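You operate a simulated robot arm through the tools that you are given. There is no shell and no other tool.

You run a simulated robot arm. Do the job below in one go: nothing can be reset, and whatever is moved stays where it is left.

JOB
Scoop loose soil into the black pot up to its line and press it down firm.
Fine: pressing sinks it a little under the line; open the well and shut it after; scoop and tamper go back, no soil beside the pot. Set down upright: wooden tamper.

It is judged by the outcome, as a careful person would: the job done as asked, and still so three seconds after it is handed in. It fails if anything else is knocked over, pushed out of place, dropped, spilled or broken.

ROBOT AND FRAMES
A 6-joint arm with a two-finger parallel gripper, fixed in place. Base frame: the origin is on the floor under the middle of its stand, x ahead of it, y to its left, z up; the work surface is at about z = 88. Units: cm, rad, N and s.
With the tool pointing down near the work surface it reaches from about 24 to 64 cm from the base axis. Its first joint turns from -1.152 to 1.152 rad. Payload 2.7 kg.
The tool frame sits at the grasp point between the pads (the TCP): z along the fingers, y along the line on which they close. The tips reach 2.3 cm beyond it. The gripper opens to 9.4 cm. The fingers are 3.8 cm wide and 1 cm thick; the gripper's body (5.4 by 9.6 cm) begins 3.9 cm behind the TCP.
Orientation is that of the tool frame in the base frame, as a unit quaternion [w, x, y, z]. With the fingers straight down and closing along the base's y, the tool's x points along the base's -x, its y along +y and its z along -z.

CONTROLS
- The arm moves only by the tool send_rows. Its argument "targets" is a list of rows, each a list of 2 entries, a list of its own where there are three numbers: the shift along the tool's x, y, z in mm, then the turn, a rotation vector about the tool's x, y, z in rad. In form: [[[dx, dy, dz], [wx, wy, wz]], ...]. A call has 1 to 20 rows; each row is the pose to reach, as a shift and turn from the pose commanded when the call began, along the tool's axes at that moment. "jaw" is the opening, from 0 (shut) to 1 (fully open), set as the call begins (left out, the last holds). A row lasts 0.2 s, in which the tool goes at most 5 cm and 0.15 rad; a call with a longer step from one row to the next is refused whole, and so is a gripper value outside its range. Where a pose cannot be reached the arm comes as near as it can. A force on the tool above 40 N (or 10 N above the force at the start of the call, whichever is more), or a blocked arm, ends the call early, and 0.2 s more pass. Each finger travels about 4.5 cm/s and halts on what it meets, pressing with about 41 N; the grip force reading is that of the motor and also rises with nothing between the fingers. The clock runs only during rows and for 0.2 s after the last one: add rows that repeat a pose to give the fingers time. It gives the time, the measured TCP pose, the force on the tool (base axes), the opening and the grip force at its end, in the units of the frame above (readings bear some noise), with the torque about the TCP (base axes, N m) and any sound that the robot's microphone picked up.
- Cameras (640 x 400 px; columns grow to the right, rows downward): "scene" is fixed at [9.72, -44.61, 141.87]; the picture's right is [0.60, -0.80, 0.00], its down [-0.39, -0.29, -0.88] and it looks along [0.70, 0.52, -0.48] (base axes); focal length 289 px, centre (320, 200). "wrist" rides on the gripper at [8.6, 1.6, -7.4] in the tool frame; the picture's right is [-0.18, 0.98, 0.00], its down [-0.58, -0.11, -0.81] and it looks along [-0.79, -0.15, 0.59] (tool axes); focal length 243 px, centre (320, 200). There is no depth. A picture from a camera that has moved, and an enlarged one, comes with that camera's place and axes in the base frame and with its lens. The place of the scene camera against the robot may be out by one fixed shift of up to 1.2 cm in any direction.
- grab_frame(camera): a new picture of that camera. The clock stands still meanwhile.
- inspect(camera, box): a new picture of the part [left, top, right, bottom] of that camera's present view, enlarged. The clock stands still meanwhile.
- close_job(): hands the job in; it is judged then, once.

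Places have to be worked out from the pictures, the camera data and where the tool is seen. Open the gripper and draw the arm clear of the work before you hand the job in, unless the task says otherwise.

The tools are called after "Call:" as name(argument=value, ...) on one line, values as JSON. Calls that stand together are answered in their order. send_rows: Moves the arm, as the interface text tells. Its arguments: {"type":"object","properties":{"targets":{"type":"array","items":{"type":"array"}},"jaw":{"type":"number"}},"required":["targets"]} The other tools are called the same way: grab_frame (camera) takes a picture; inspect (camera, box) takes an enlarged picture of a part of a camera's view; close_job () hands the job in.

At the start:

```text
t: 0.0
position: [33.91, 0.74, 127.24]
orientation: [0.0, 0.001, 1.0, 0.0]
contact_force: [-0.1, -0.3, 0.4]
wrist_torque: [-0.02, -0.02, 0.01]
opening: 9.4
finger_force: 0.1
```

scene: 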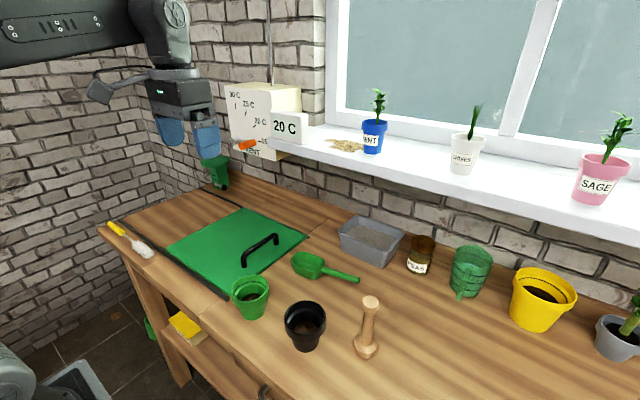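
wrist: 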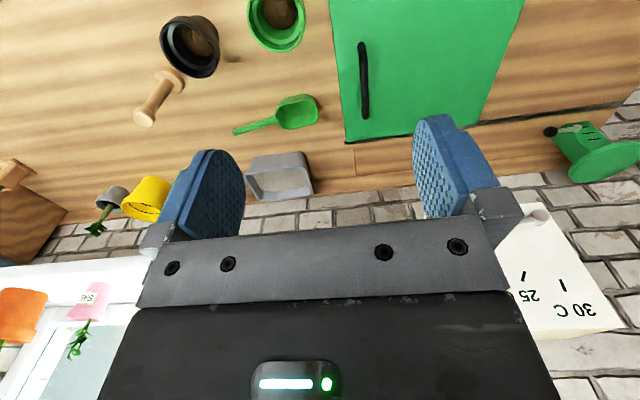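

I'll start by looking closely at the work area: the green lid of the well, the scoop, the black pot and the tamper.

Call:
inspect(camera="scene", box=[220, 200, 420, 380])

Call:
inspect(camera="scene", box=[90, 190, 320, 310])

Call:
inspect(camera="wrist", box=[120, 0, 360, 150])

Call:
inspect(camera="wrist", box=[320, 0, 640, 200])

```text
2.22 times, centred on (320, 290) of scene
camera zoom: at [9.72, -44.61, 141.87], right [0.6, -0.8, 0.0], down [-0.39, -0.29, -0.88], along [0.7, 0.52, -0.48], focal length 642 px, centre (320, 0)
```

zoom: 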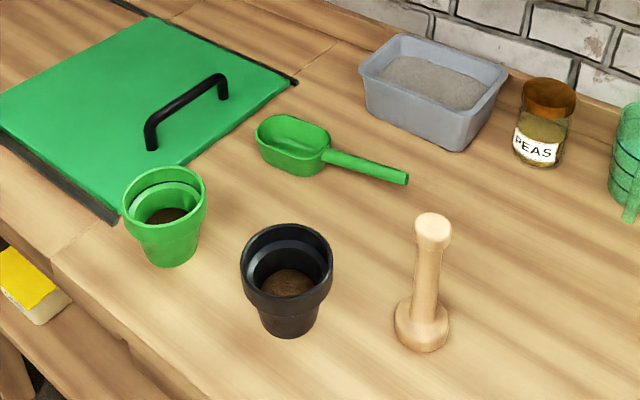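

```text
2.78 times, centred on (205, 250) of scene
camera zoom: at [9.72, -44.61, 141.87], right [0.6, -0.8, 0.0], down [-0.39, -0.29, -0.88], along [0.7, 0.52, -0.48], focal length 804 px, centre (640, 61)
```

zoom: 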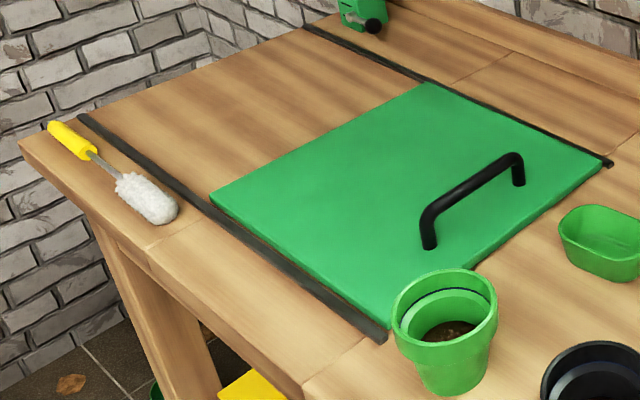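

```text
2.67 times, centred on (240, 75) of wrist
camera zoom: at [25.25, 2.42, 134.53], right [0.18, 0.98, 0.0], down [0.58, -0.11, 0.81], along [0.79, -0.15, -0.59], focal length 647 px, centre (533, 533)
```

zoom: 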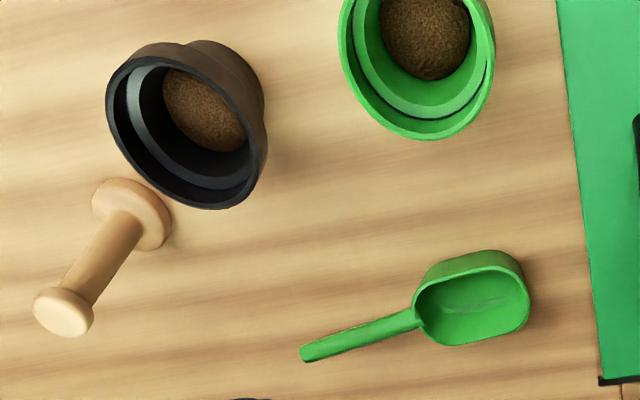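

```text
2.00 times, centred on (480, 100) of wrist
camera zoom: at [25.25, 2.42, 134.53], right [0.18, 0.98, 0.0], down [0.58, -0.11, 0.81], along [0.79, -0.15, -0.59], focal length 485 px, centre (0, 400)
```

zoom: 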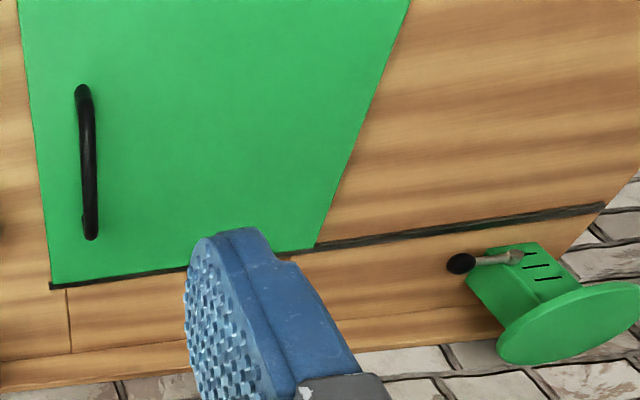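

The lid seems to be a sliding panel on two rails running along y, covering roughly x 35–65, y 1–32, with its bar handle near (51, 7). I'm lowering the arm a bit to get closer wrist views of the handle before gripping it.

Call:
send_rows(targets=[[[-15, 12, 38], [0, 0, 0]], [[-30, 24, 76], [0, 0, 0]], [[-45, 36, 114], [0, 0, 0]], [[-61, 48, 152], [0, 0, 0]], [[-61, 48, 152], [0, 0, 0]]], jaw=1)

Call:
grab_frame(camera="wrist")

Call:
grab_frame(camera="scene")

```text
t: 1.2
position: [40.18, 5.71, 111.9]
orientation: [-0.001, 0.001, 1.0, 0.0]
contact_force: [-0.5, -0.4, 1.5]
wrist_torque: [0.0, -0.02, -0.01]
opening: 9.4
finger_force: 0.0
```

```text
taken
camera wrist: at [31.57, 7.38, 119.24], right [0.18, 0.98, 0.0], down [0.58, -0.11, 0.81], along [0.79, -0.15, -0.59], focal length 243 px, centre (320, 200)
```

wrist: 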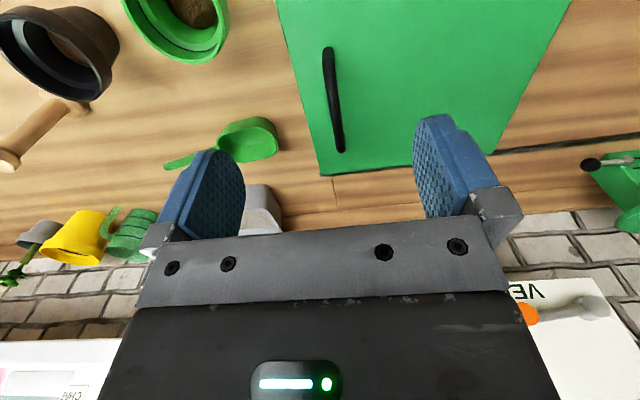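

```text
taken
```

scene: 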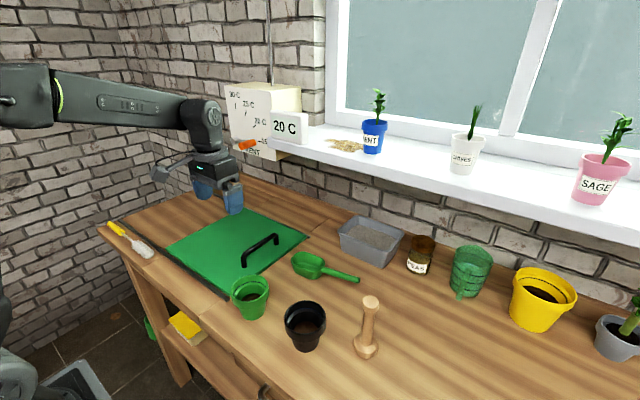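

The handle bar runs along x at about y = 6, from x ≈ 44 to 58. I zoom in to judge its height and check the lid.

Call:
inspect(camera="wrist", box=[260, 10, 440, 190])

Call:
inspect(camera="scene", box=[210, 210, 330, 285])

Call:
inspect(camera="scene", box=[140, 110, 280, 240])

```text
2.22 times, centred on (350, 100) of wrist
camera zoom: at [31.57, 7.38, 119.24], right [0.18, 0.98, 0.0], down [0.58, -0.11, 0.81], along [0.79, -0.15, -0.59], focal length 539 px, centre (253, 422)
```

zoom: 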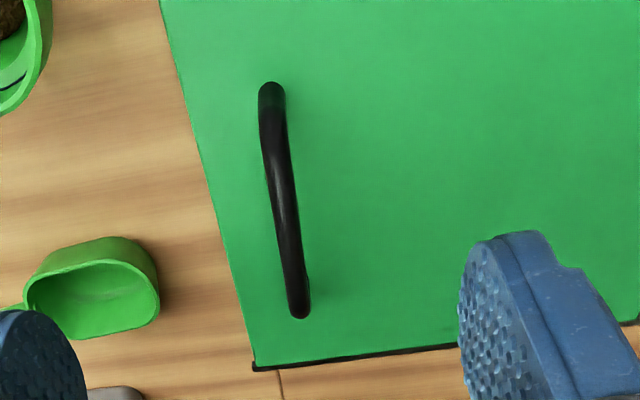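

```text
5.33 times, centred on (270, 248) of scene
camera zoom: at [9.72, -44.61, 141.87], right [0.6, -0.8, 0.0], down [-0.39, -0.29, -0.88], along [0.7, 0.52, -0.48], focal length 1541 px, centre (587, -53)
```

zoom: 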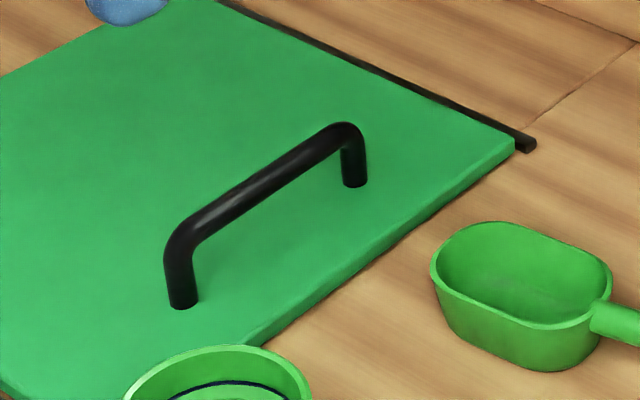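

```text
3.08 times, centred on (210, 175) of scene
camera zoom: at [9.72, -44.61, 141.87], right [0.6, -0.8, 0.0], down [-0.39, -0.29, -0.88], along [0.7, 0.52, -0.48], focal length 889 px, centre (658, 277)
```

zoom: 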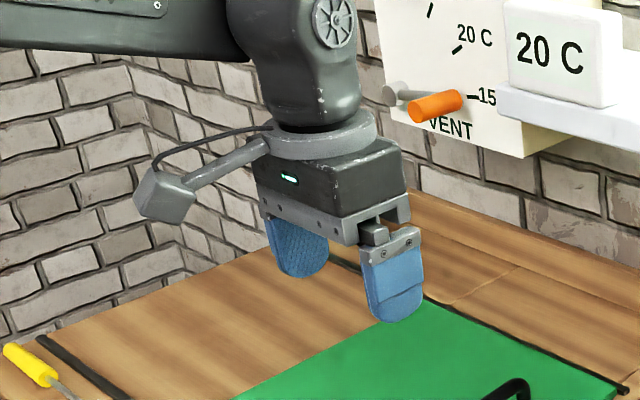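

The bar centre looks to be around (49, 6, 93). I move above it and check that it lies between the fingers before descending.

Call:
send_rows(targets=[[[-22, 1, 31], [0, 0, 0]], [[-44, 2, 62], [0, 0, 0]], [[-66, 3, 90], [0, 0, 0]], [[-88, 3, 115], [0, 0, 0]], [[-88, 3, 115], [0, 0, 0]]], jaw=1)

Call:
grab_frame(camera="wrist")

Call:
inspect(camera="scene", box=[180, 150, 340, 290])

```text
t: 2.4
position: [48.77, 6.06, 100.5]
orientation: [0.0, 0.001, 1.0, 0.0]
contact_force: [-0.8, -0.2, -0.4]
wrist_torque: [-0.01, -0.01, 0.0]
opening: 9.4
finger_force: 0.1
```

```text
taken
camera wrist: at [40.15, 7.66, 107.8], right [0.18, 0.98, 0.0], down [0.58, -0.11, 0.81], along [0.79, -0.15, -0.59], focal length 243 px, centre (320, 200)
```

wrist: 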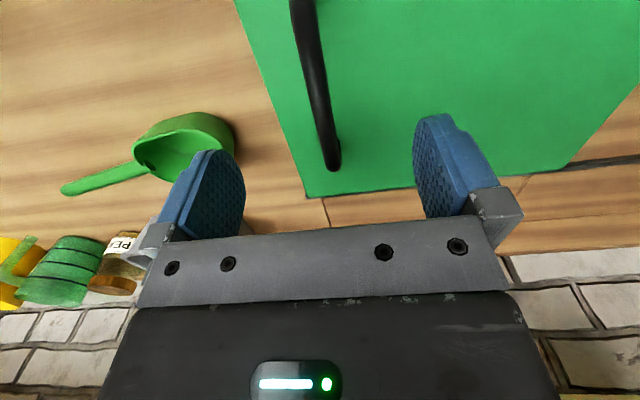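

```text
2.86 times, centred on (260, 220) of scene
camera zoom: at [9.72, -44.61, 141.87], right [0.6, -0.8, 0.0], down [-0.39, -0.29, -0.88], along [0.7, 0.52, -0.48], focal length 826 px, centre (491, 143)
```

zoom: 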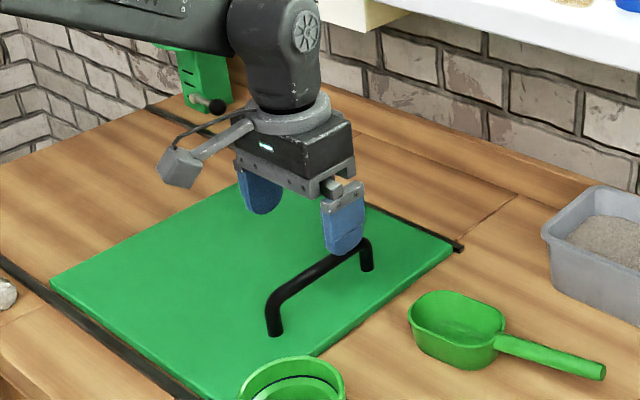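

The bar lies at y ≈ 6.0 between the open fingers with its middle at x ≈ 49. I descend so the pads straddle it, then close.

Call:
send_rows(targets=[[[0, 0, 25], [0, 0, 0]], [[0, 0, 50], [0, 0, 0]], [[0, 0, 70], [0, 0, 0]], [[0, 0, 70], [0, 0, 0]]], jaw=1)

Call:
grab_frame(camera="wrist")

Call:
inspect(camera="scene", box=[180, 180, 320, 290])

```text
t: 3.4
position: [48.87, 6.15, 93.56]
orientation: [0.001, 0.0, 1.0, 0.0]
contact_force: [0.4, -0.3, -0.9]
wrist_torque: [-0.02, 0.01, 0.04]
opening: 9.38
finger_force: 0.0
```

```text
taken
camera wrist: at [40.18, 7.7, 100.84], right [0.18, 0.98, 0.0], down [0.58, -0.11, 0.81], along [0.79, -0.15, -0.59], focal length 243 px, centre (320, 200)
```

wrist: 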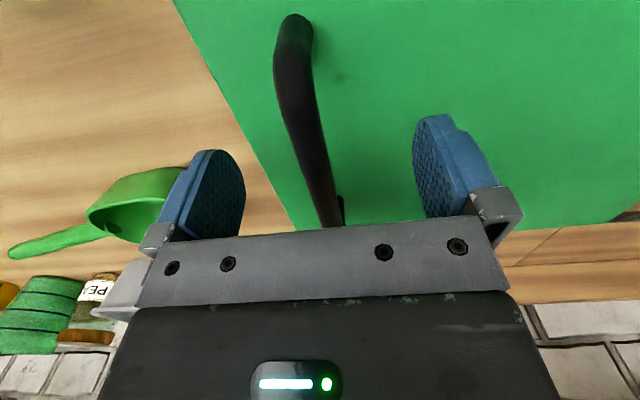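

```text
3.64 times, centred on (250, 235) of scene
camera zoom: at [9.72, -44.61, 141.87], right [0.6, -0.8, 0.0], down [-0.39, -0.29, -0.88], along [0.7, 0.52, -0.48], focal length 1051 px, centre (574, 73)
```

zoom: 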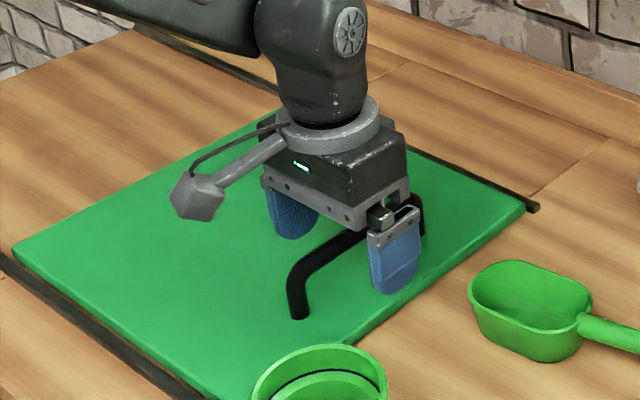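

The bar passes right through the grasp point. I close on it.

Call:
send_rows(targets=[[[0, 0, 0], [0, 0, 0]], [[0, 0, 0], [0, 0, 0]], [[0, 0, 0], [0, 0, 0]], [[0, 0, 0], [0, 0, 0]], [[0, 0, 0], [0, 0, 0]], [[0, 0, 0], [0, 0, 0]], [[0, 0, 0], [0, 0, 0]]], jaw=0)

```text
t: 5.0
position: [48.82, 6.07, 93.53]
orientation: [0.001, 0.0, 1.0, -0.001]
contact_force: [0.5, -0.4, -0.1]
wrist_torque: [-0.01, 0.08, -0.07]
opening: 1.37
finger_force: 45.3
```

The bar is held (opening 1.37). I slide the lid left along +y by a small amount first and check for resistance.

Call:
send_rows(targets=[[[0, 10, 0], [0, 0, 0]], [[0, 20, 0], [0, 0, 0]], [[0, 30, 0], [0, 0, 0]], [[0, 40, 0], [0, 0, 0]], [[0, 50, 0], [0, 0, 0]]])

Call:
grab_frame(camera="scene")

```text
t: 6.2
position: [48.84, 10.94, 93.6]
orientation: [0.0, 0.0, 1.0, 0.0]
contact_force: [7.4, -0.9, 6.2]
wrist_torque: [0.0, 1.39, -0.09]
opening: 1.36
finger_force: 45.2
```

```text
taken
```

scene: 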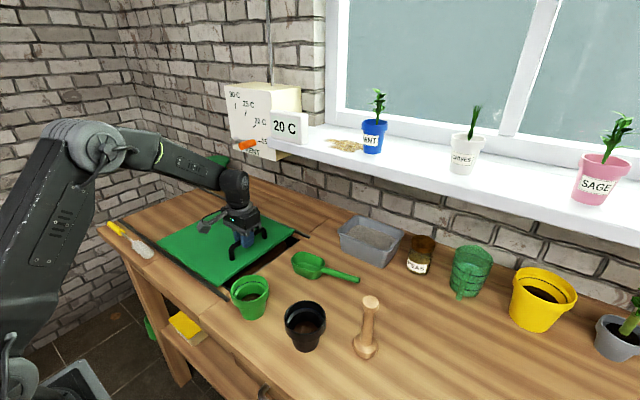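

The lid slides freely. I continue opening to y ≈ 32 in steady steps.

Call:
send_rows(targets=[[[0, 15, 0], [0, 0, 0]], [[0, 30, 0], [0, 0, 0]], [[0, 45, 0], [0, 0, 0]], [[0, 60, 0], [0, 0, 0]], [[0, 75, 0], [0, 0, 0]], [[0, 90, 0], [0, 0, 0]], [[0, 105, 0], [0, 0, 0]], [[0, 120, 0], [0, 0, 0]], [[0, 135, 0], [0, 0, 0]], [[0, 150, 0], [0, 0, 0]]])

Call:
grab_frame(camera="scene")

```text
t: 8.4
position: [48.77, 25.88, 93.58]
orientation: [0.001, 0.0, 1.0, 0.001]
contact_force: [12.9, -1.2, -3.8]
wrist_torque: [0.02, 0.49, 0.14]
opening: 1.37
finger_force: 45.2
```

```text
taken
```

scene: 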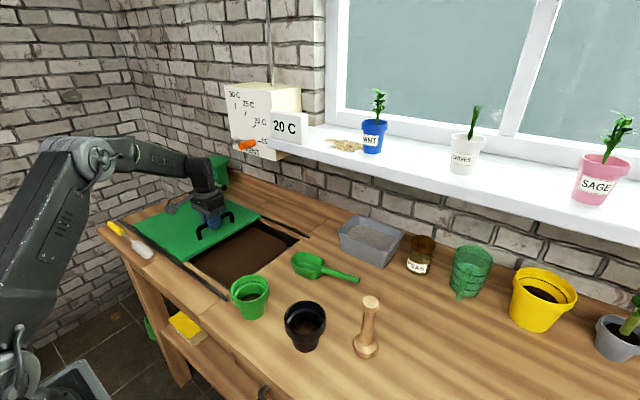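

The well opening with soil is showing. I slide on another 7 cm or so to expose it fully.

Call:
send_rows(targets=[[[0, 15, 0], [0, 0, 0]], [[0, 30, 0], [0, 0, 0]], [[0, 45, 0], [0, 0, 0]], [[0, 60, 0], [0, 0, 0]], [[0, 70, 0], [0, 0, 0]], [[0, 70, 0], [0, 0, 0]]])

Call:
inspect(camera="scene", box=[90, 180, 330, 320])

Call:
grab_frame(camera="wrist")

```text
t: 9.8
position: [48.87, 32.87, 93.51]
orientation: [-0.001, -0.001, 1.0, 0.0]
contact_force: [4.8, -0.8, 5.1]
wrist_torque: [-0.11, 0.76, 0.12]
opening: 1.39
finger_force: 44.8
```

```text
2.67 times, centred on (210, 250) of scene
camera zoom: at [9.73, -44.62, 141.87], right [0.6, -0.8, 0.0], down [-0.39, -0.29, -0.88], along [0.7, 0.52, -0.48], focal length 770 px, centre (613, 67)
```

zoom: 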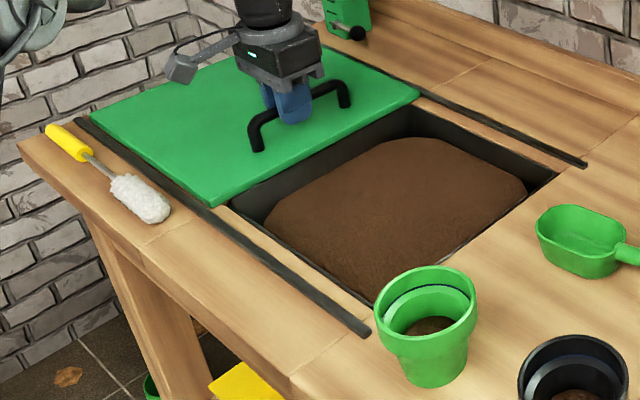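

```text
taken
camera wrist: at [40.17, 34.54, 100.87], right [0.18, 0.98, 0.0], down [0.58, -0.11, 0.81], along [0.79, -0.15, -0.59], focal length 243 px, centre (320, 200)
```

wrist: 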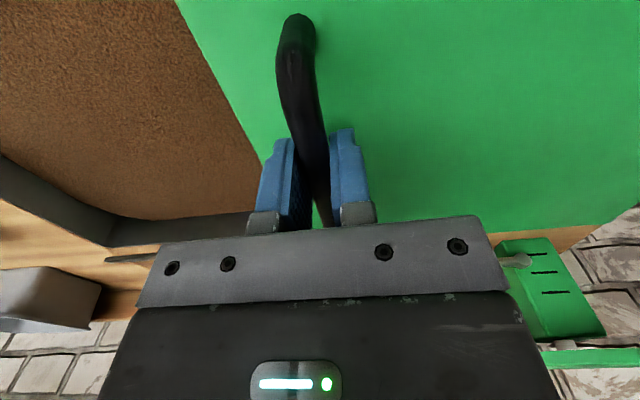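

The well is open (interior about x 37–62, y 4–29), with soil a few cm below the rim. I release the handle and rise straight up.

Call:
send_rows(targets=[[[0, 0, 0], [0, 0, 0]], [[0, 0, 0], [0, 0, 0]], [[0, 0, 0], [0, 0, 0]], [[0, 0, 0], [0, 0, 0]], [[0, 0, -20], [0, 0, 0]], [[0, 0, -50], [0, 0, 0]], [[0, 0, -90], [0, 0, 0]], [[0, 0, -130], [0, 0, 0]], [[0, 0, -170], [0, 0, 0]]], jaw=0.6)

Call:
grab_frame(camera="wrist")

Call:
grab_frame(camera="scene")

```text
t: 11.8
position: [48.75, 32.89, 110.5]
orientation: [-0.001, 0.0, 1.0, -0.001]
contact_force: [-0.1, 0.6, 0.3]
wrist_torque: [0.04, 0.0, -0.02]
opening: 5.67
finger_force: 0.1
```

```text
taken
camera wrist: at [40.04, 34.54, 117.84], right [0.18, 0.98, 0.0], down [0.58, -0.11, 0.81], along [0.79, -0.15, -0.59], focal length 243 px, centre (320, 200)
```

wrist: 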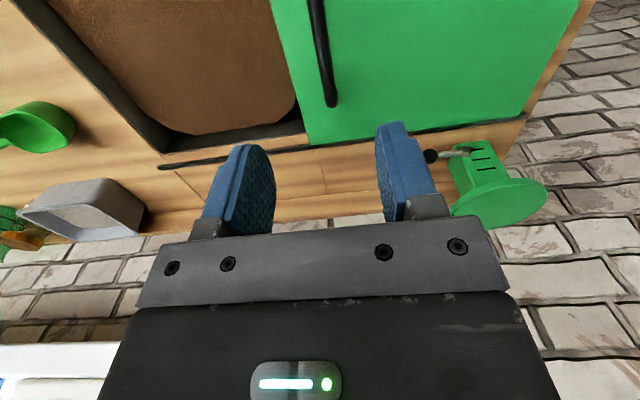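

```text
taken
```

scene: 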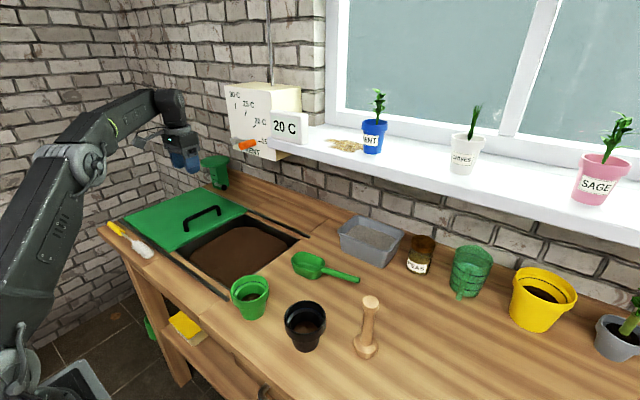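

Now I go look at the scoop from close by: moving over to about (40, −16, 108) with fingers well above everything.

Call:
send_rows(targets=[[[8, -45, 0], [0, 0, 0]], [[16, -90, 0], [0, 0, 0]], [[24, -135, 0], [0, 0, 0]], [[32, -180, 0], [0, 0, 0]], [[40, -225, 0], [0, 0, 0]], [[48, -270, 0], [0, 0, 0]], [[56, -315, 0], [0, 0, 0]], [[64, -360, 0], [0, 0, 0]], [[72, -405, 0], [0, 0, 0]], [[80, -450, 10], [0, 0, 0]], [[87, -490, 25], [0, 0, 0]], [[87, -490, 25], [0, 0, 0]]], jaw=0.6)

Call:
grab_frame(camera="wrist")

Call:
inspect(camera="wrist", box=[230, 0, 500, 170])

```text
t: 14.4
position: [40.05, -16.3, 107.88]
orientation: [0.001, 0.0, 1.0, 0.0]
contact_force: [-0.4, -0.3, 0.4]
wrist_torque: [-0.04, -0.02, -0.03]
opening: 5.63
finger_force: 0.0
```

```text
taken
camera wrist: at [31.48, -14.72, 115.12], right [0.18, 0.98, 0.0], down [0.58, -0.11, 0.81], along [0.79, -0.15, -0.59], focal length 243 px, centre (320, 200)
```

wrist: 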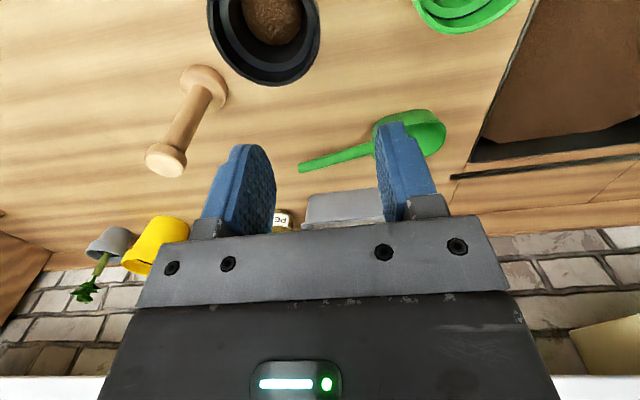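

```text
2.35 times, centred on (365, 85) of wrist
camera zoom: at [31.48, -14.72, 115.12], right [0.18, 0.98, 0.0], down [0.58, -0.11, 0.81], along [0.79, -0.15, -0.59], focal length 571 px, centre (214, 471)
```

zoom: 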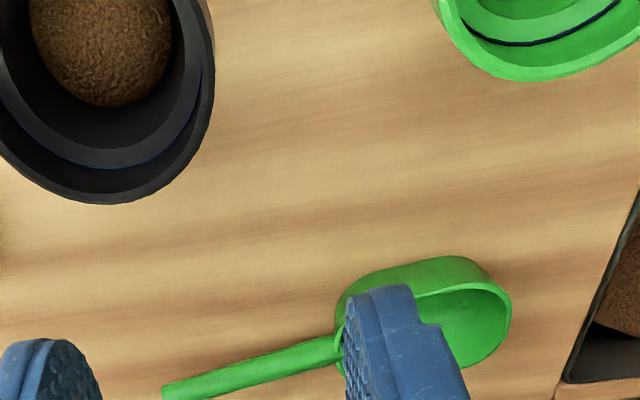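

I zoom in on the scoop, black pot and tamper for details of shape and the line.

Call:
inspect(camera="scene", box=[280, 240, 370, 295])

Call:
inspect(camera="scene", box=[265, 285, 345, 360])

Call:
inspect(camera="wrist", box=[180, 0, 340, 100])

```text
7.11 times, centred on (325, 268) of scene
camera zoom: at [9.72, -44.62, 141.87], right [0.6, -0.8, 0.0], down [-0.39, -0.29, -0.88], along [0.7, 0.52, -0.48], focal length 2055 px, centre (284, -280)
```

zoom: 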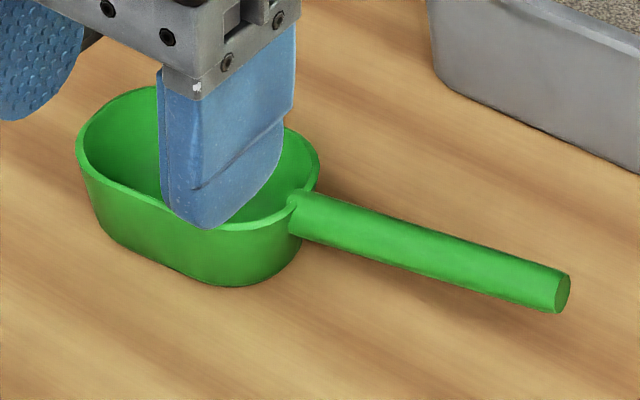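

```text
5.33 times, centred on (305, 322) of scene
camera zoom: at [9.72, -44.62, 141.87], right [0.6, -0.8, 0.0], down [-0.39, -0.29, -0.88], along [0.7, 0.52, -0.48], focal length 1541 px, centre (400, -453)
```

zoom: 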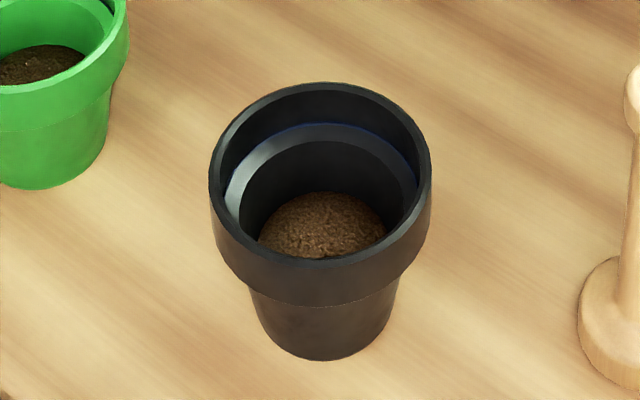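

```text
4.00 times, centred on (260, 50) of wrist
camera zoom: at [31.48, -14.72, 115.12], right [0.18, 0.98, 0.0], down [0.58, -0.11, 0.81], along [0.79, -0.15, -0.59], focal length 970 px, centre (560, 800)
```

zoom: 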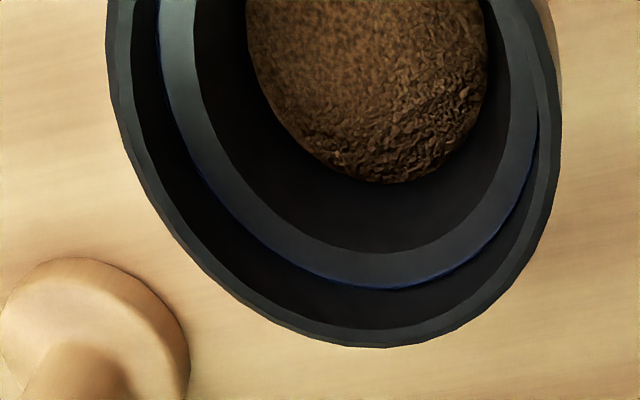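

The scoop handle runs at z ≈ 92 from its end (54.5, −21.7) to the bowl at (52.6, −12.5), and the bowl points toward the well. I turn the gripper about 102° so the camera sits behind the handle and the fingers close across it, while moving above the handle.

Call:
send_rows(targets=[[[-11, -1, 2], [0, 0, -0.148]], [[-22, -2, 4], [0, 0, -0.296]], [[-33, -3, 6], [0, 0, -0.444]], [[-44, -4, 8], [0, 0, -0.592]], [[-55, -5, 10], [0, 0, -0.74]], [[-66, -6, 12], [0, 0, -0.888]], [[-77, -7, 14], [0, 0, -1.036]], [[-88, -8, 16], [0, 0, -1.184]], [[-99, -9, 18], [0, 0, -1.332]], [[-110, -10, 20], [0, 0, -1.48]], [[-122, -11, 22], [0, 0, -1.628]], [[-135, -12, 25], [0, 0, -1.776]], [[-135, -12, 25], [0, 0, -1.776]]], jaw=0.6)

Call:
grab_frame(camera="wrist")

Call:
grab_frame(camera="scene")

```text
t: 17.2
position: [53.67, -17.21, 105.65]
orientation: [0.0, 0.777, -0.629, 0.0]
contact_force: [0.7, -0.7, -0.7]
wrist_torque: [0.02, 0.03, 0.02]
opening: 5.64
finger_force: 0.0
```

```text
taken
camera wrist: at [53.8, -26.12, 112.92], right [-1.0, -0.02, 0.0], down [-0.01, 0.59, 0.81], along [-0.02, 0.81, -0.59], focal length 243 px, centre (320, 200)
```

wrist: 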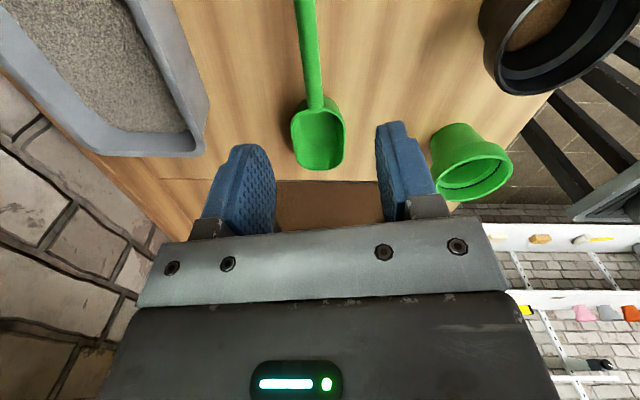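

```text
taken
```

scene: 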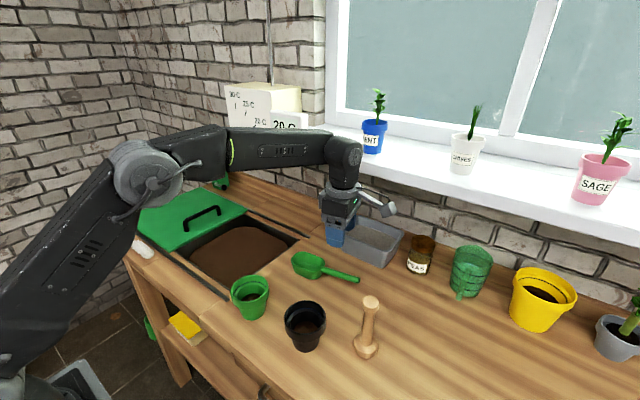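

I zoom in on the current wrist view to line the fingers up with the handle precisely.

Call:
inspect(camera="wrist", box=[240, 0, 400, 190])

Call:
inspect(camera="scene", box=[280, 220, 380, 300])

```text
2.11 times, centred on (320, 95) of wrist
camera zoom: at [53.8, -26.12, 112.92], right [-1.0, -0.02, 0.0], down [-0.01, 0.59, 0.81], along [-0.02, 0.81, -0.59], focal length 511 px, centre (320, 421)
```

zoom: 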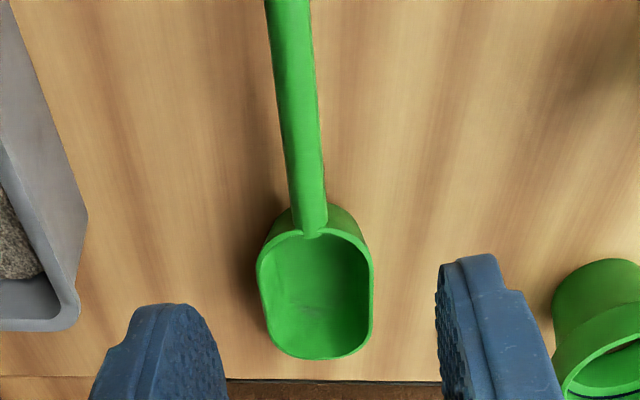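

```text
5.00 times, centred on (330, 260) of scene
camera zoom: at [9.72, -44.61, 141.87], right [0.6, -0.8, 0.0], down [-0.39, -0.29, -0.88], along [0.7, 0.52, -0.48], focal length 1445 px, centre (270, -100)
```

zoom: 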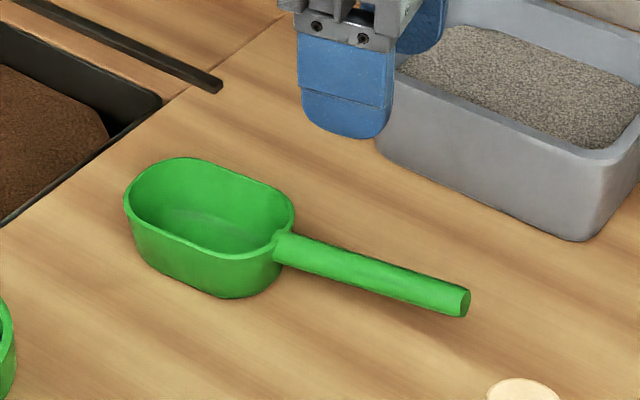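

Refined: the handle runs almost along y (about 4° off), centre near (54.3, −17.7, 91.6). I correct the yaw and position and come down part way.

Call:
send_rows(targets=[[[3, -2.5, 30], [0, 0, 0.06]], [[6.2, -5.1, 60], [0, 0, 0.13]], [[6.2, -5.1, 85], [0, 0, 0.13]], [[6.2, -5.1, 85], [0, 0, 0.13]]], jaw=0.6)

Call:
grab_frame(camera="wrist")

Call:
inspect(camera="scene", box=[280, 220, 380, 300])

```text
t: 18.2
position: [54.2, -17.81, 97.02]
orientation: [0.0, 0.734, -0.68, 0.001]
contact_force: [0.3, -0.1, -0.2]
wrist_torque: [-0.01, 0.0, -0.01]
opening: 5.69
finger_force: 0.1
```

```text
taken
camera wrist: at [53.22, -26.59, 104.38], right [-0.99, 0.11, 0.0], down [0.06, 0.59, 0.81], along [0.09, 0.8, -0.59], focal length 243 px, centre (320, 200)
```

wrist: 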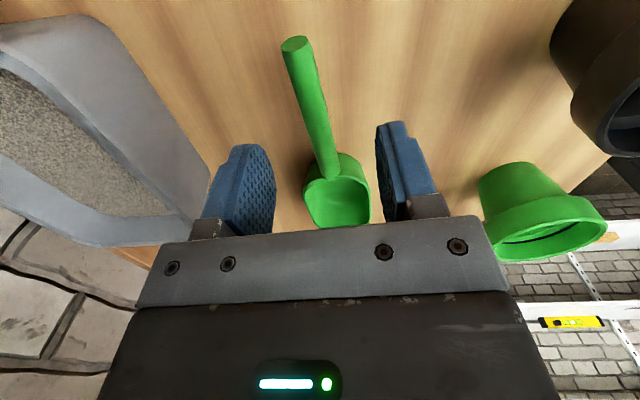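

```text
5.00 times, centred on (330, 260) of scene
camera zoom: at [9.72, -44.61, 141.87], right [0.6, -0.8, 0.0], down [-0.39, -0.29, -0.88], along [0.7, 0.52, -0.48], focal length 1445 px, centre (270, -100)
```

zoom: 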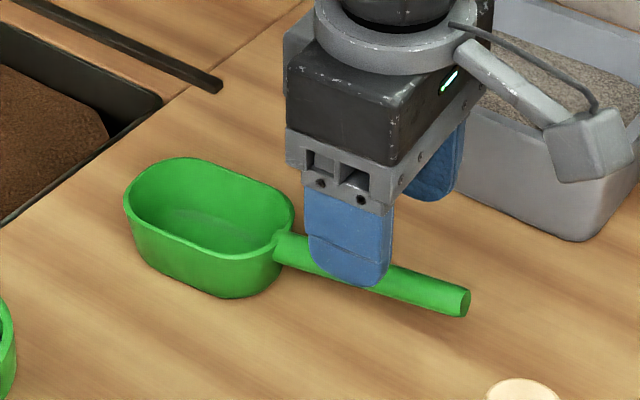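

The handle is centred between the fingers (TCP 54.2 vs handle ≈ 54.4). I descend to z ≈ 91.6 and close on it.

Call:
send_rows(targets=[[[0, -1.5, 20], [0, 0, 0]], [[0, -1.5, 40], [0, 0, 0]], [[0, -1.5, 53], [0, 0, 0]], [[0, -1.5, 53], [0, 0, 0]]], jaw=0.6)

Call:
inspect(camera="scene", box=[280, 220, 380, 300])

Call:
grab_frame(camera="wrist")

```text
t: 19.2
position: [54.29, -17.79, 91.72]
orientation: [0.0, 0.734, -0.679, 0.0]
contact_force: [0.3, -0.4, 0.0]
wrist_torque: [-0.01, -0.01, 0.02]
opening: 5.63
finger_force: 0.1
```

```text
5.00 times, centred on (330, 260) of scene
camera zoom: at [9.72, -44.61, 141.87], right [0.6, -0.8, 0.0], down [-0.39, -0.29, -0.88], along [0.7, 0.52, -0.48], focal length 1445 px, centre (270, -100)
```

zoom: 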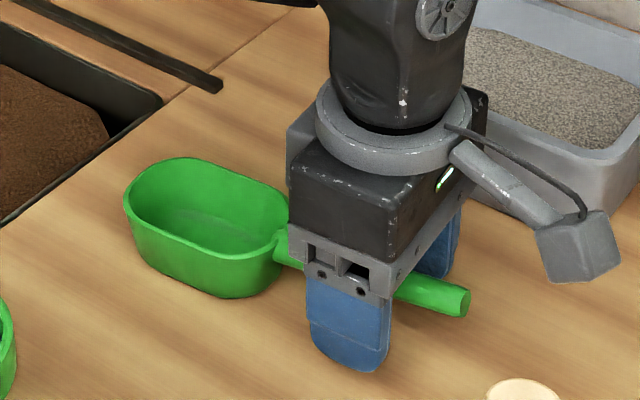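

```text
taken
camera wrist: at [53.41, -26.64, 98.99], right [-0.99, 0.11, 0.0], down [0.07, 0.59, 0.81], along [0.09, 0.8, -0.59], focal length 243 px, centre (320, 200)
```

wrist: 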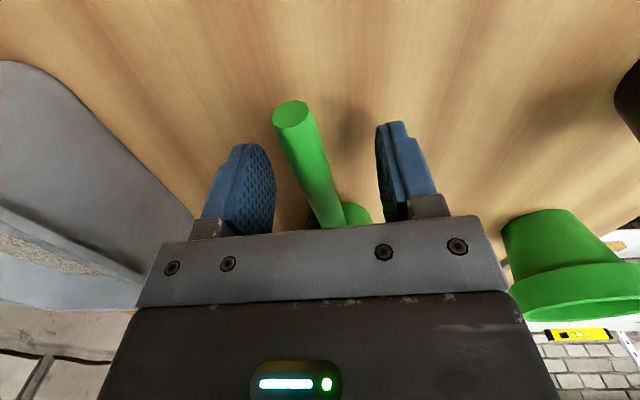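

The handle sits between the pads at the grasp point. I close the jaw.

Call:
send_rows(targets=[[[0, 0, 0], [0, 0, 0]], [[0, 0, 0], [0, 0, 0]], [[0, 0, 0], [0, 0, 0]], [[0, 0, 0], [0, 0, 0]], [[0, 0, 0], [0, 0, 0]]], jaw=0)

Call:
grab_frame(camera="wrist")

```text
t: 20.4
position: [54.35, -17.93, 91.8]
orientation: [-0.001, 0.733, -0.68, 0.001]
contact_force: [-1.1, -0.2, 0.1]
wrist_torque: [-0.01, 0.01, 0.0]
opening: 1.78
finger_force: 40.8
```

```text
taken
camera wrist: at [53.41, -26.65, 99.03], right [-0.99, 0.11, 0.0], down [0.06, 0.59, 0.81], along [0.09, 0.8, -0.59], focal length 243 px, centre (320, 200)
```

wrist: 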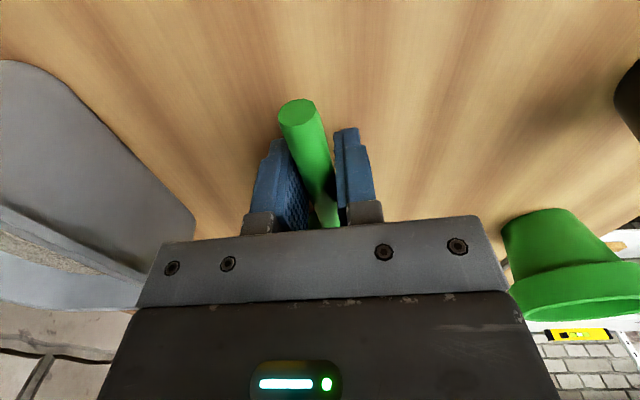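

Gripped (opening 1.78). I note this pose (54.3, −17.9, 91.75) for putting the scoop back, and lift straight up about 8 cm.

Call:
send_rows(targets=[[[0, 0, -10], [0, 0, 0]], [[0, 0, -30], [0, 0, 0]], [[0, 0, -55], [0, 0, 0]], [[0, 0, -80], [0, 0, 0]], [[0, 0, -80], [0, 0, 0]]])

Call:
grab_frame(camera="wrist")

Call:
inspect(camera="scene", box=[280, 200, 400, 300])

```text
t: 21.6
position: [54.35, -17.74, 99.65]
orientation: [0.0, 0.733, -0.68, 0.0]
contact_force: [0.3, 0.8, 0.1]
wrist_torque: [0.0, 0.02, 0.0]
opening: 0.01
finger_force: 41.2
```

```text
taken
camera wrist: at [53.34, -26.5, 107.02], right [-0.99, 0.11, 0.0], down [0.06, 0.59, 0.81], along [0.09, 0.8, -0.59], focal length 243 px, centre (320, 200)
```

wrist: 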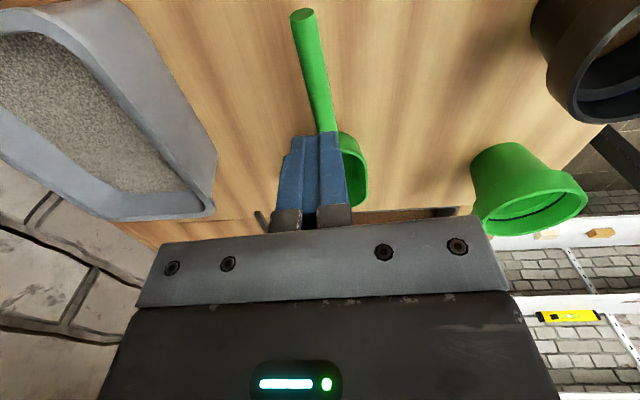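

```text
4.00 times, centred on (340, 250) of scene
camera zoom: at [9.72, -44.61, 141.87], right [0.6, -0.8, 0.0], down [-0.39, -0.29, -0.88], along [0.7, 0.52, -0.48], focal length 1156 px, centre (240, 0)
```

zoom: 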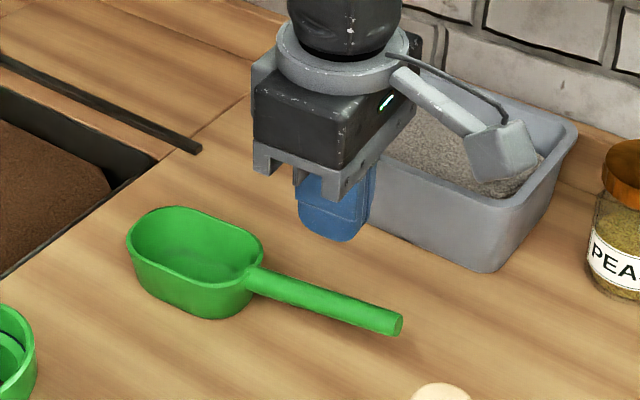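

The lift left the scoop behind: the jaw is fully shut (0.01) and the scoop still sits where it was, upright. I reopen and look closely before trying again with a lower, better aligned grip.

Call:
send_rows(targets=[[[0, 0, -30], [0, 0, 0]], [[0, 0, -60], [0, 0, 0]], [[0, 0, -60], [0, 0, 0]], [[0, 0, -60], [0, 0, 0]]], jaw=0.6)

Call:
inspect(camera="wrist", box=[230, 0, 420, 120])

Call:
inspect(camera="scene", box=[290, 245, 370, 295])

```text
t: 22.6
position: [54.43, -17.73, 105.48]
orientation: [0.001, 0.733, -0.68, 0.0]
contact_force: [-0.2, -0.4, 0.0]
wrist_torque: [0.0, 0.0, 0.0]
opening: 5.64
finger_force: 0.1
```

```text
3.33 times, centred on (325, 60) of wrist
camera zoom: at [53.45, -26.52, 112.93], right [-0.99, 0.11, 0.0], down [0.06, 0.59, 0.81], along [0.09, 0.8, -0.59], focal length 809 px, centre (303, 667)
```

zoom: 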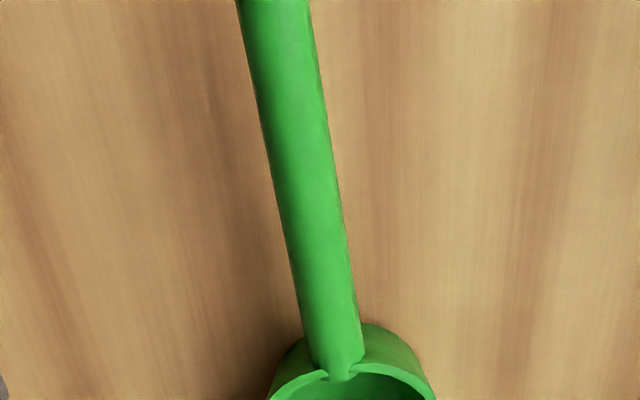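

```text
8.00 times, centred on (330, 270) of scene
camera zoom: at [9.72, -44.61, 141.87], right [0.6, -0.8, 0.0], down [-0.39, -0.29, -0.88], along [0.7, 0.52, -0.48], focal length 2312 px, centre (240, -360)
```

zoom: 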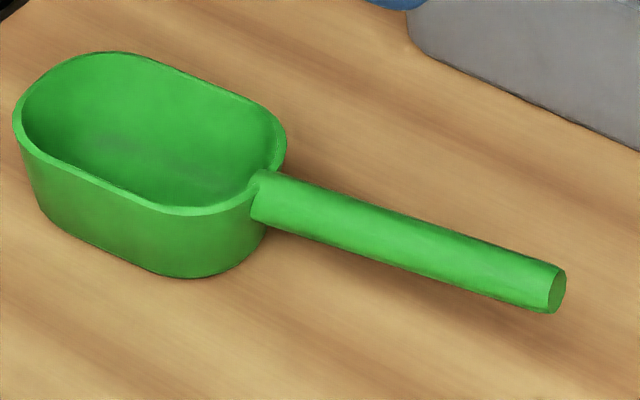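

The handle is thinner in height than I assumed: the bowl rim is only about 3 cm above the table, so the handle centre is nearer z ≈ 90.3 and I only pinched it with the fingertips. I go back down lower (z ≈ 90.8) and slightly closer to the bowl.

Call:
send_rows(targets=[[[-3, 0.5, 40], [0, 0, 0]], [[-6, 1, 80], [0, 0, 0]], [[-8, 1, 115], [0, 0, 0]], [[-8, 1, 135], [0, 0, 0]], [[-8, 1, 146], [0, 0, 0]], [[-8, 1, 146], [0, 0, 0]]], jaw=0.5)

Call:
grab_frame(camera="wrist")

Call:
inspect(camera="scene", box=[290, 225, 390, 300])

```text
t: 24.0
position: [54.17, -16.93, 90.99]
orientation: [0.0, 0.733, -0.68, 0.0]
contact_force: [-0.3, -0.2, -0.1]
wrist_torque: [-0.01, 0.01, 0.0]
opening: 4.71
finger_force: 0.1
```

```text
taken
camera wrist: at [53.23, -25.63, 98.35], right [-0.99, 0.11, 0.0], down [0.06, 0.59, 0.81], along [0.09, 0.8, -0.59], focal length 243 px, centre (320, 200)
```

wrist: 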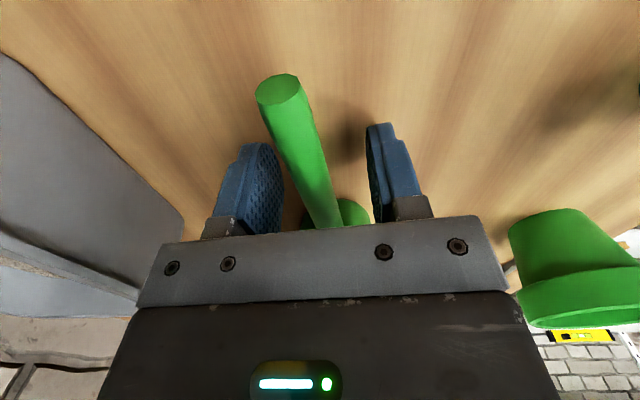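

```text
5.33 times, centred on (340, 262) of scene
camera zoom: at [9.72, -44.61, 141.87], right [0.6, -0.8, 0.0], down [-0.39, -0.29, -0.88], along [0.7, 0.52, -0.48], focal length 1541 px, centre (213, -133)
```

zoom: 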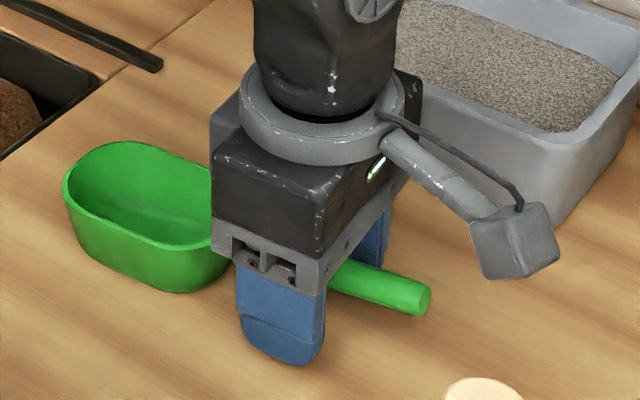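

Fingers straddle the handle well below its centre now. I close, then lift only slightly and check the opening reading.

Call:
send_rows(targets=[[[0, 0, 0], [0, 0, 0]], [[0, 0, 0], [0, 0, 0]], [[0, 0, 0], [0, 0, 0]], [[0, 0, 0], [0, 0, 0]], [[0, 0, 0], [0, 0, 0]], [[0, 0, 0], [0, 0, 0]], [[0, 0, 0], [0, 0, 0]]], jaw=0)

Call:
grab_frame(camera="wrist")

```text
t: 25.6
position: [54.24, -16.92, 91.06]
orientation: [0.0, 0.733, -0.68, 0.0]
contact_force: [0.8, 0.4, -0.4]
wrist_torque: [-0.05, 0.01, 0.02]
opening: 1.79
finger_force: 40.7
```

```text
taken
camera wrist: at [53.23, -25.64, 98.38], right [-0.99, 0.11, 0.0], down [0.06, 0.59, 0.81], along [0.09, 0.8, -0.59], focal length 243 px, centre (320, 200)
```

wrist: 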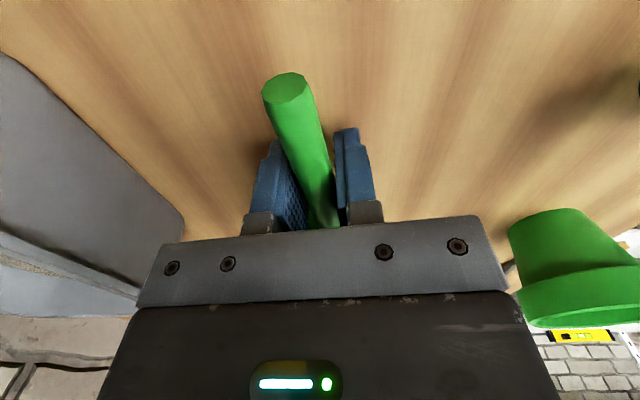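

Opening 1.79 with firm grip. I lift just 1 cm slowly and check that the opening holds.

Call:
send_rows(targets=[[[0, 0, -2], [0, 0, 0]], [[0, 0, -4], [0, 0, 0]], [[0, 0, -6], [0, 0, 0]], [[0, 0, -8], [0, 0, 0]], [[0, 0, -10], [0, 0, 0]]])

Call:
grab_frame(camera="wrist")

Call:
inspect(camera="scene", box=[290, 225, 390, 300])

```text
t: 26.8
position: [54.15, -16.93, 92.1]
orientation: [0.0, 0.733, -0.68, 0.001]
contact_force: [-0.4, -0.1, -0.8]
wrist_torque: [-0.05, -0.01, 0.0]
opening: 1.79
finger_force: 41.0
```

```text
taken
camera wrist: at [53.24, -25.74, 99.45], right [-0.99, 0.11, 0.0], down [0.07, 0.59, 0.81], along [0.09, 0.8, -0.59], focal length 243 px, centre (320, 200)
```

wrist: 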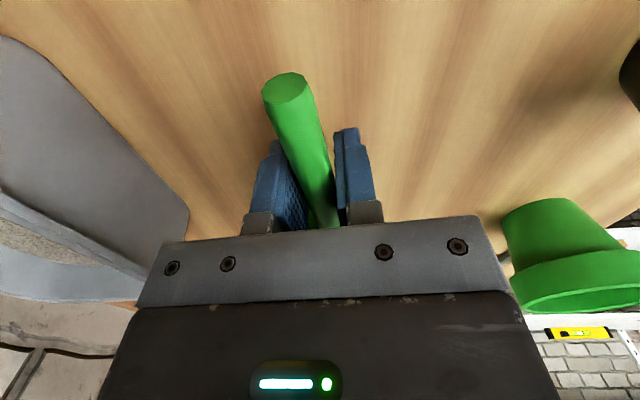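

```text
5.33 times, centred on (340, 262) of scene
camera zoom: at [9.72, -44.61, 141.87], right [0.6, -0.8, 0.0], down [-0.39, -0.29, -0.88], along [0.7, 0.52, -0.48], focal length 1541 px, centre (213, -133)
```

zoom: 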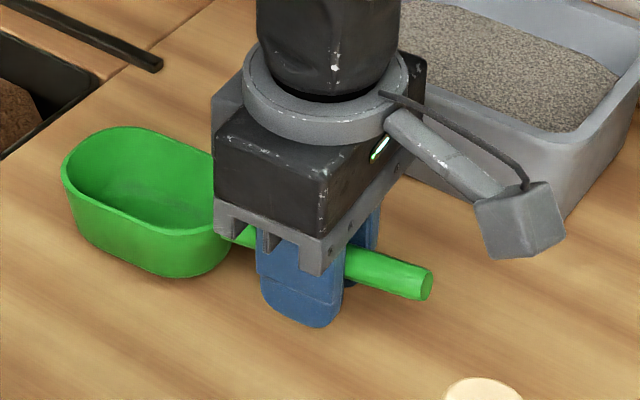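

The scoop is now lifting with the gripper. I raise it gently to about z = 102 and confirm.

Call:
send_rows(targets=[[[0, 0, -8], [0, 0, 0]], [[0, 0, -18], [0, 0, 0]], [[0, 0, -30], [0, 0, 0]], [[0, 0, -45], [0, 0, 0]], [[0, 0, -60], [0, 0, 0]], [[0, 0, -75], [0, 0, 0]], [[0, 0, -90], [0, 0, 0]], [[0, 0, -100], [0, 0, 0]]])

Call:
grab_frame(camera="wrist")

Call:
inspect(camera="scene", box=[260, 170, 420, 290])

```text
t: 28.6
position: [54.32, -16.94, 102.1]
orientation: [0.0, 0.733, -0.68, 0.0]
contact_force: [0.2, 0.4, -1.7]
wrist_torque: [-0.07, 0.0, 0.04]
opening: 1.76
finger_force: 40.4
```

```text
taken
camera wrist: at [53.35, -25.75, 109.5], right [-0.99, 0.11, 0.0], down [0.06, 0.59, 0.81], along [0.09, 0.8, -0.59], focal length 243 px, centre (320, 200)
```

wrist: 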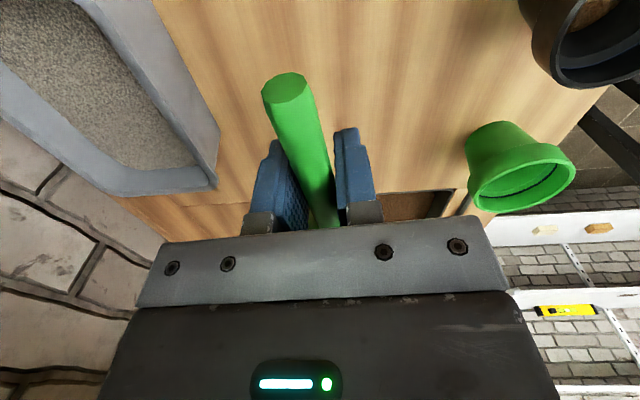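

```text
3.33 times, centred on (340, 230) of scene
camera zoom: at [9.72, -44.61, 141.87], right [0.6, -0.8, 0.0], down [-0.39, -0.29, -0.88], along [0.7, 0.52, -0.48], focal length 963 px, centre (253, 100)
```

zoom: 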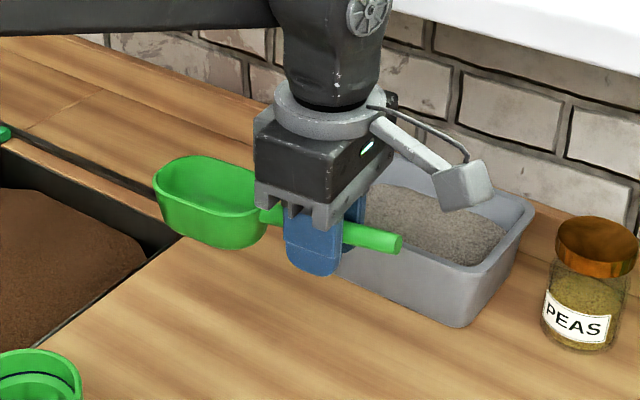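

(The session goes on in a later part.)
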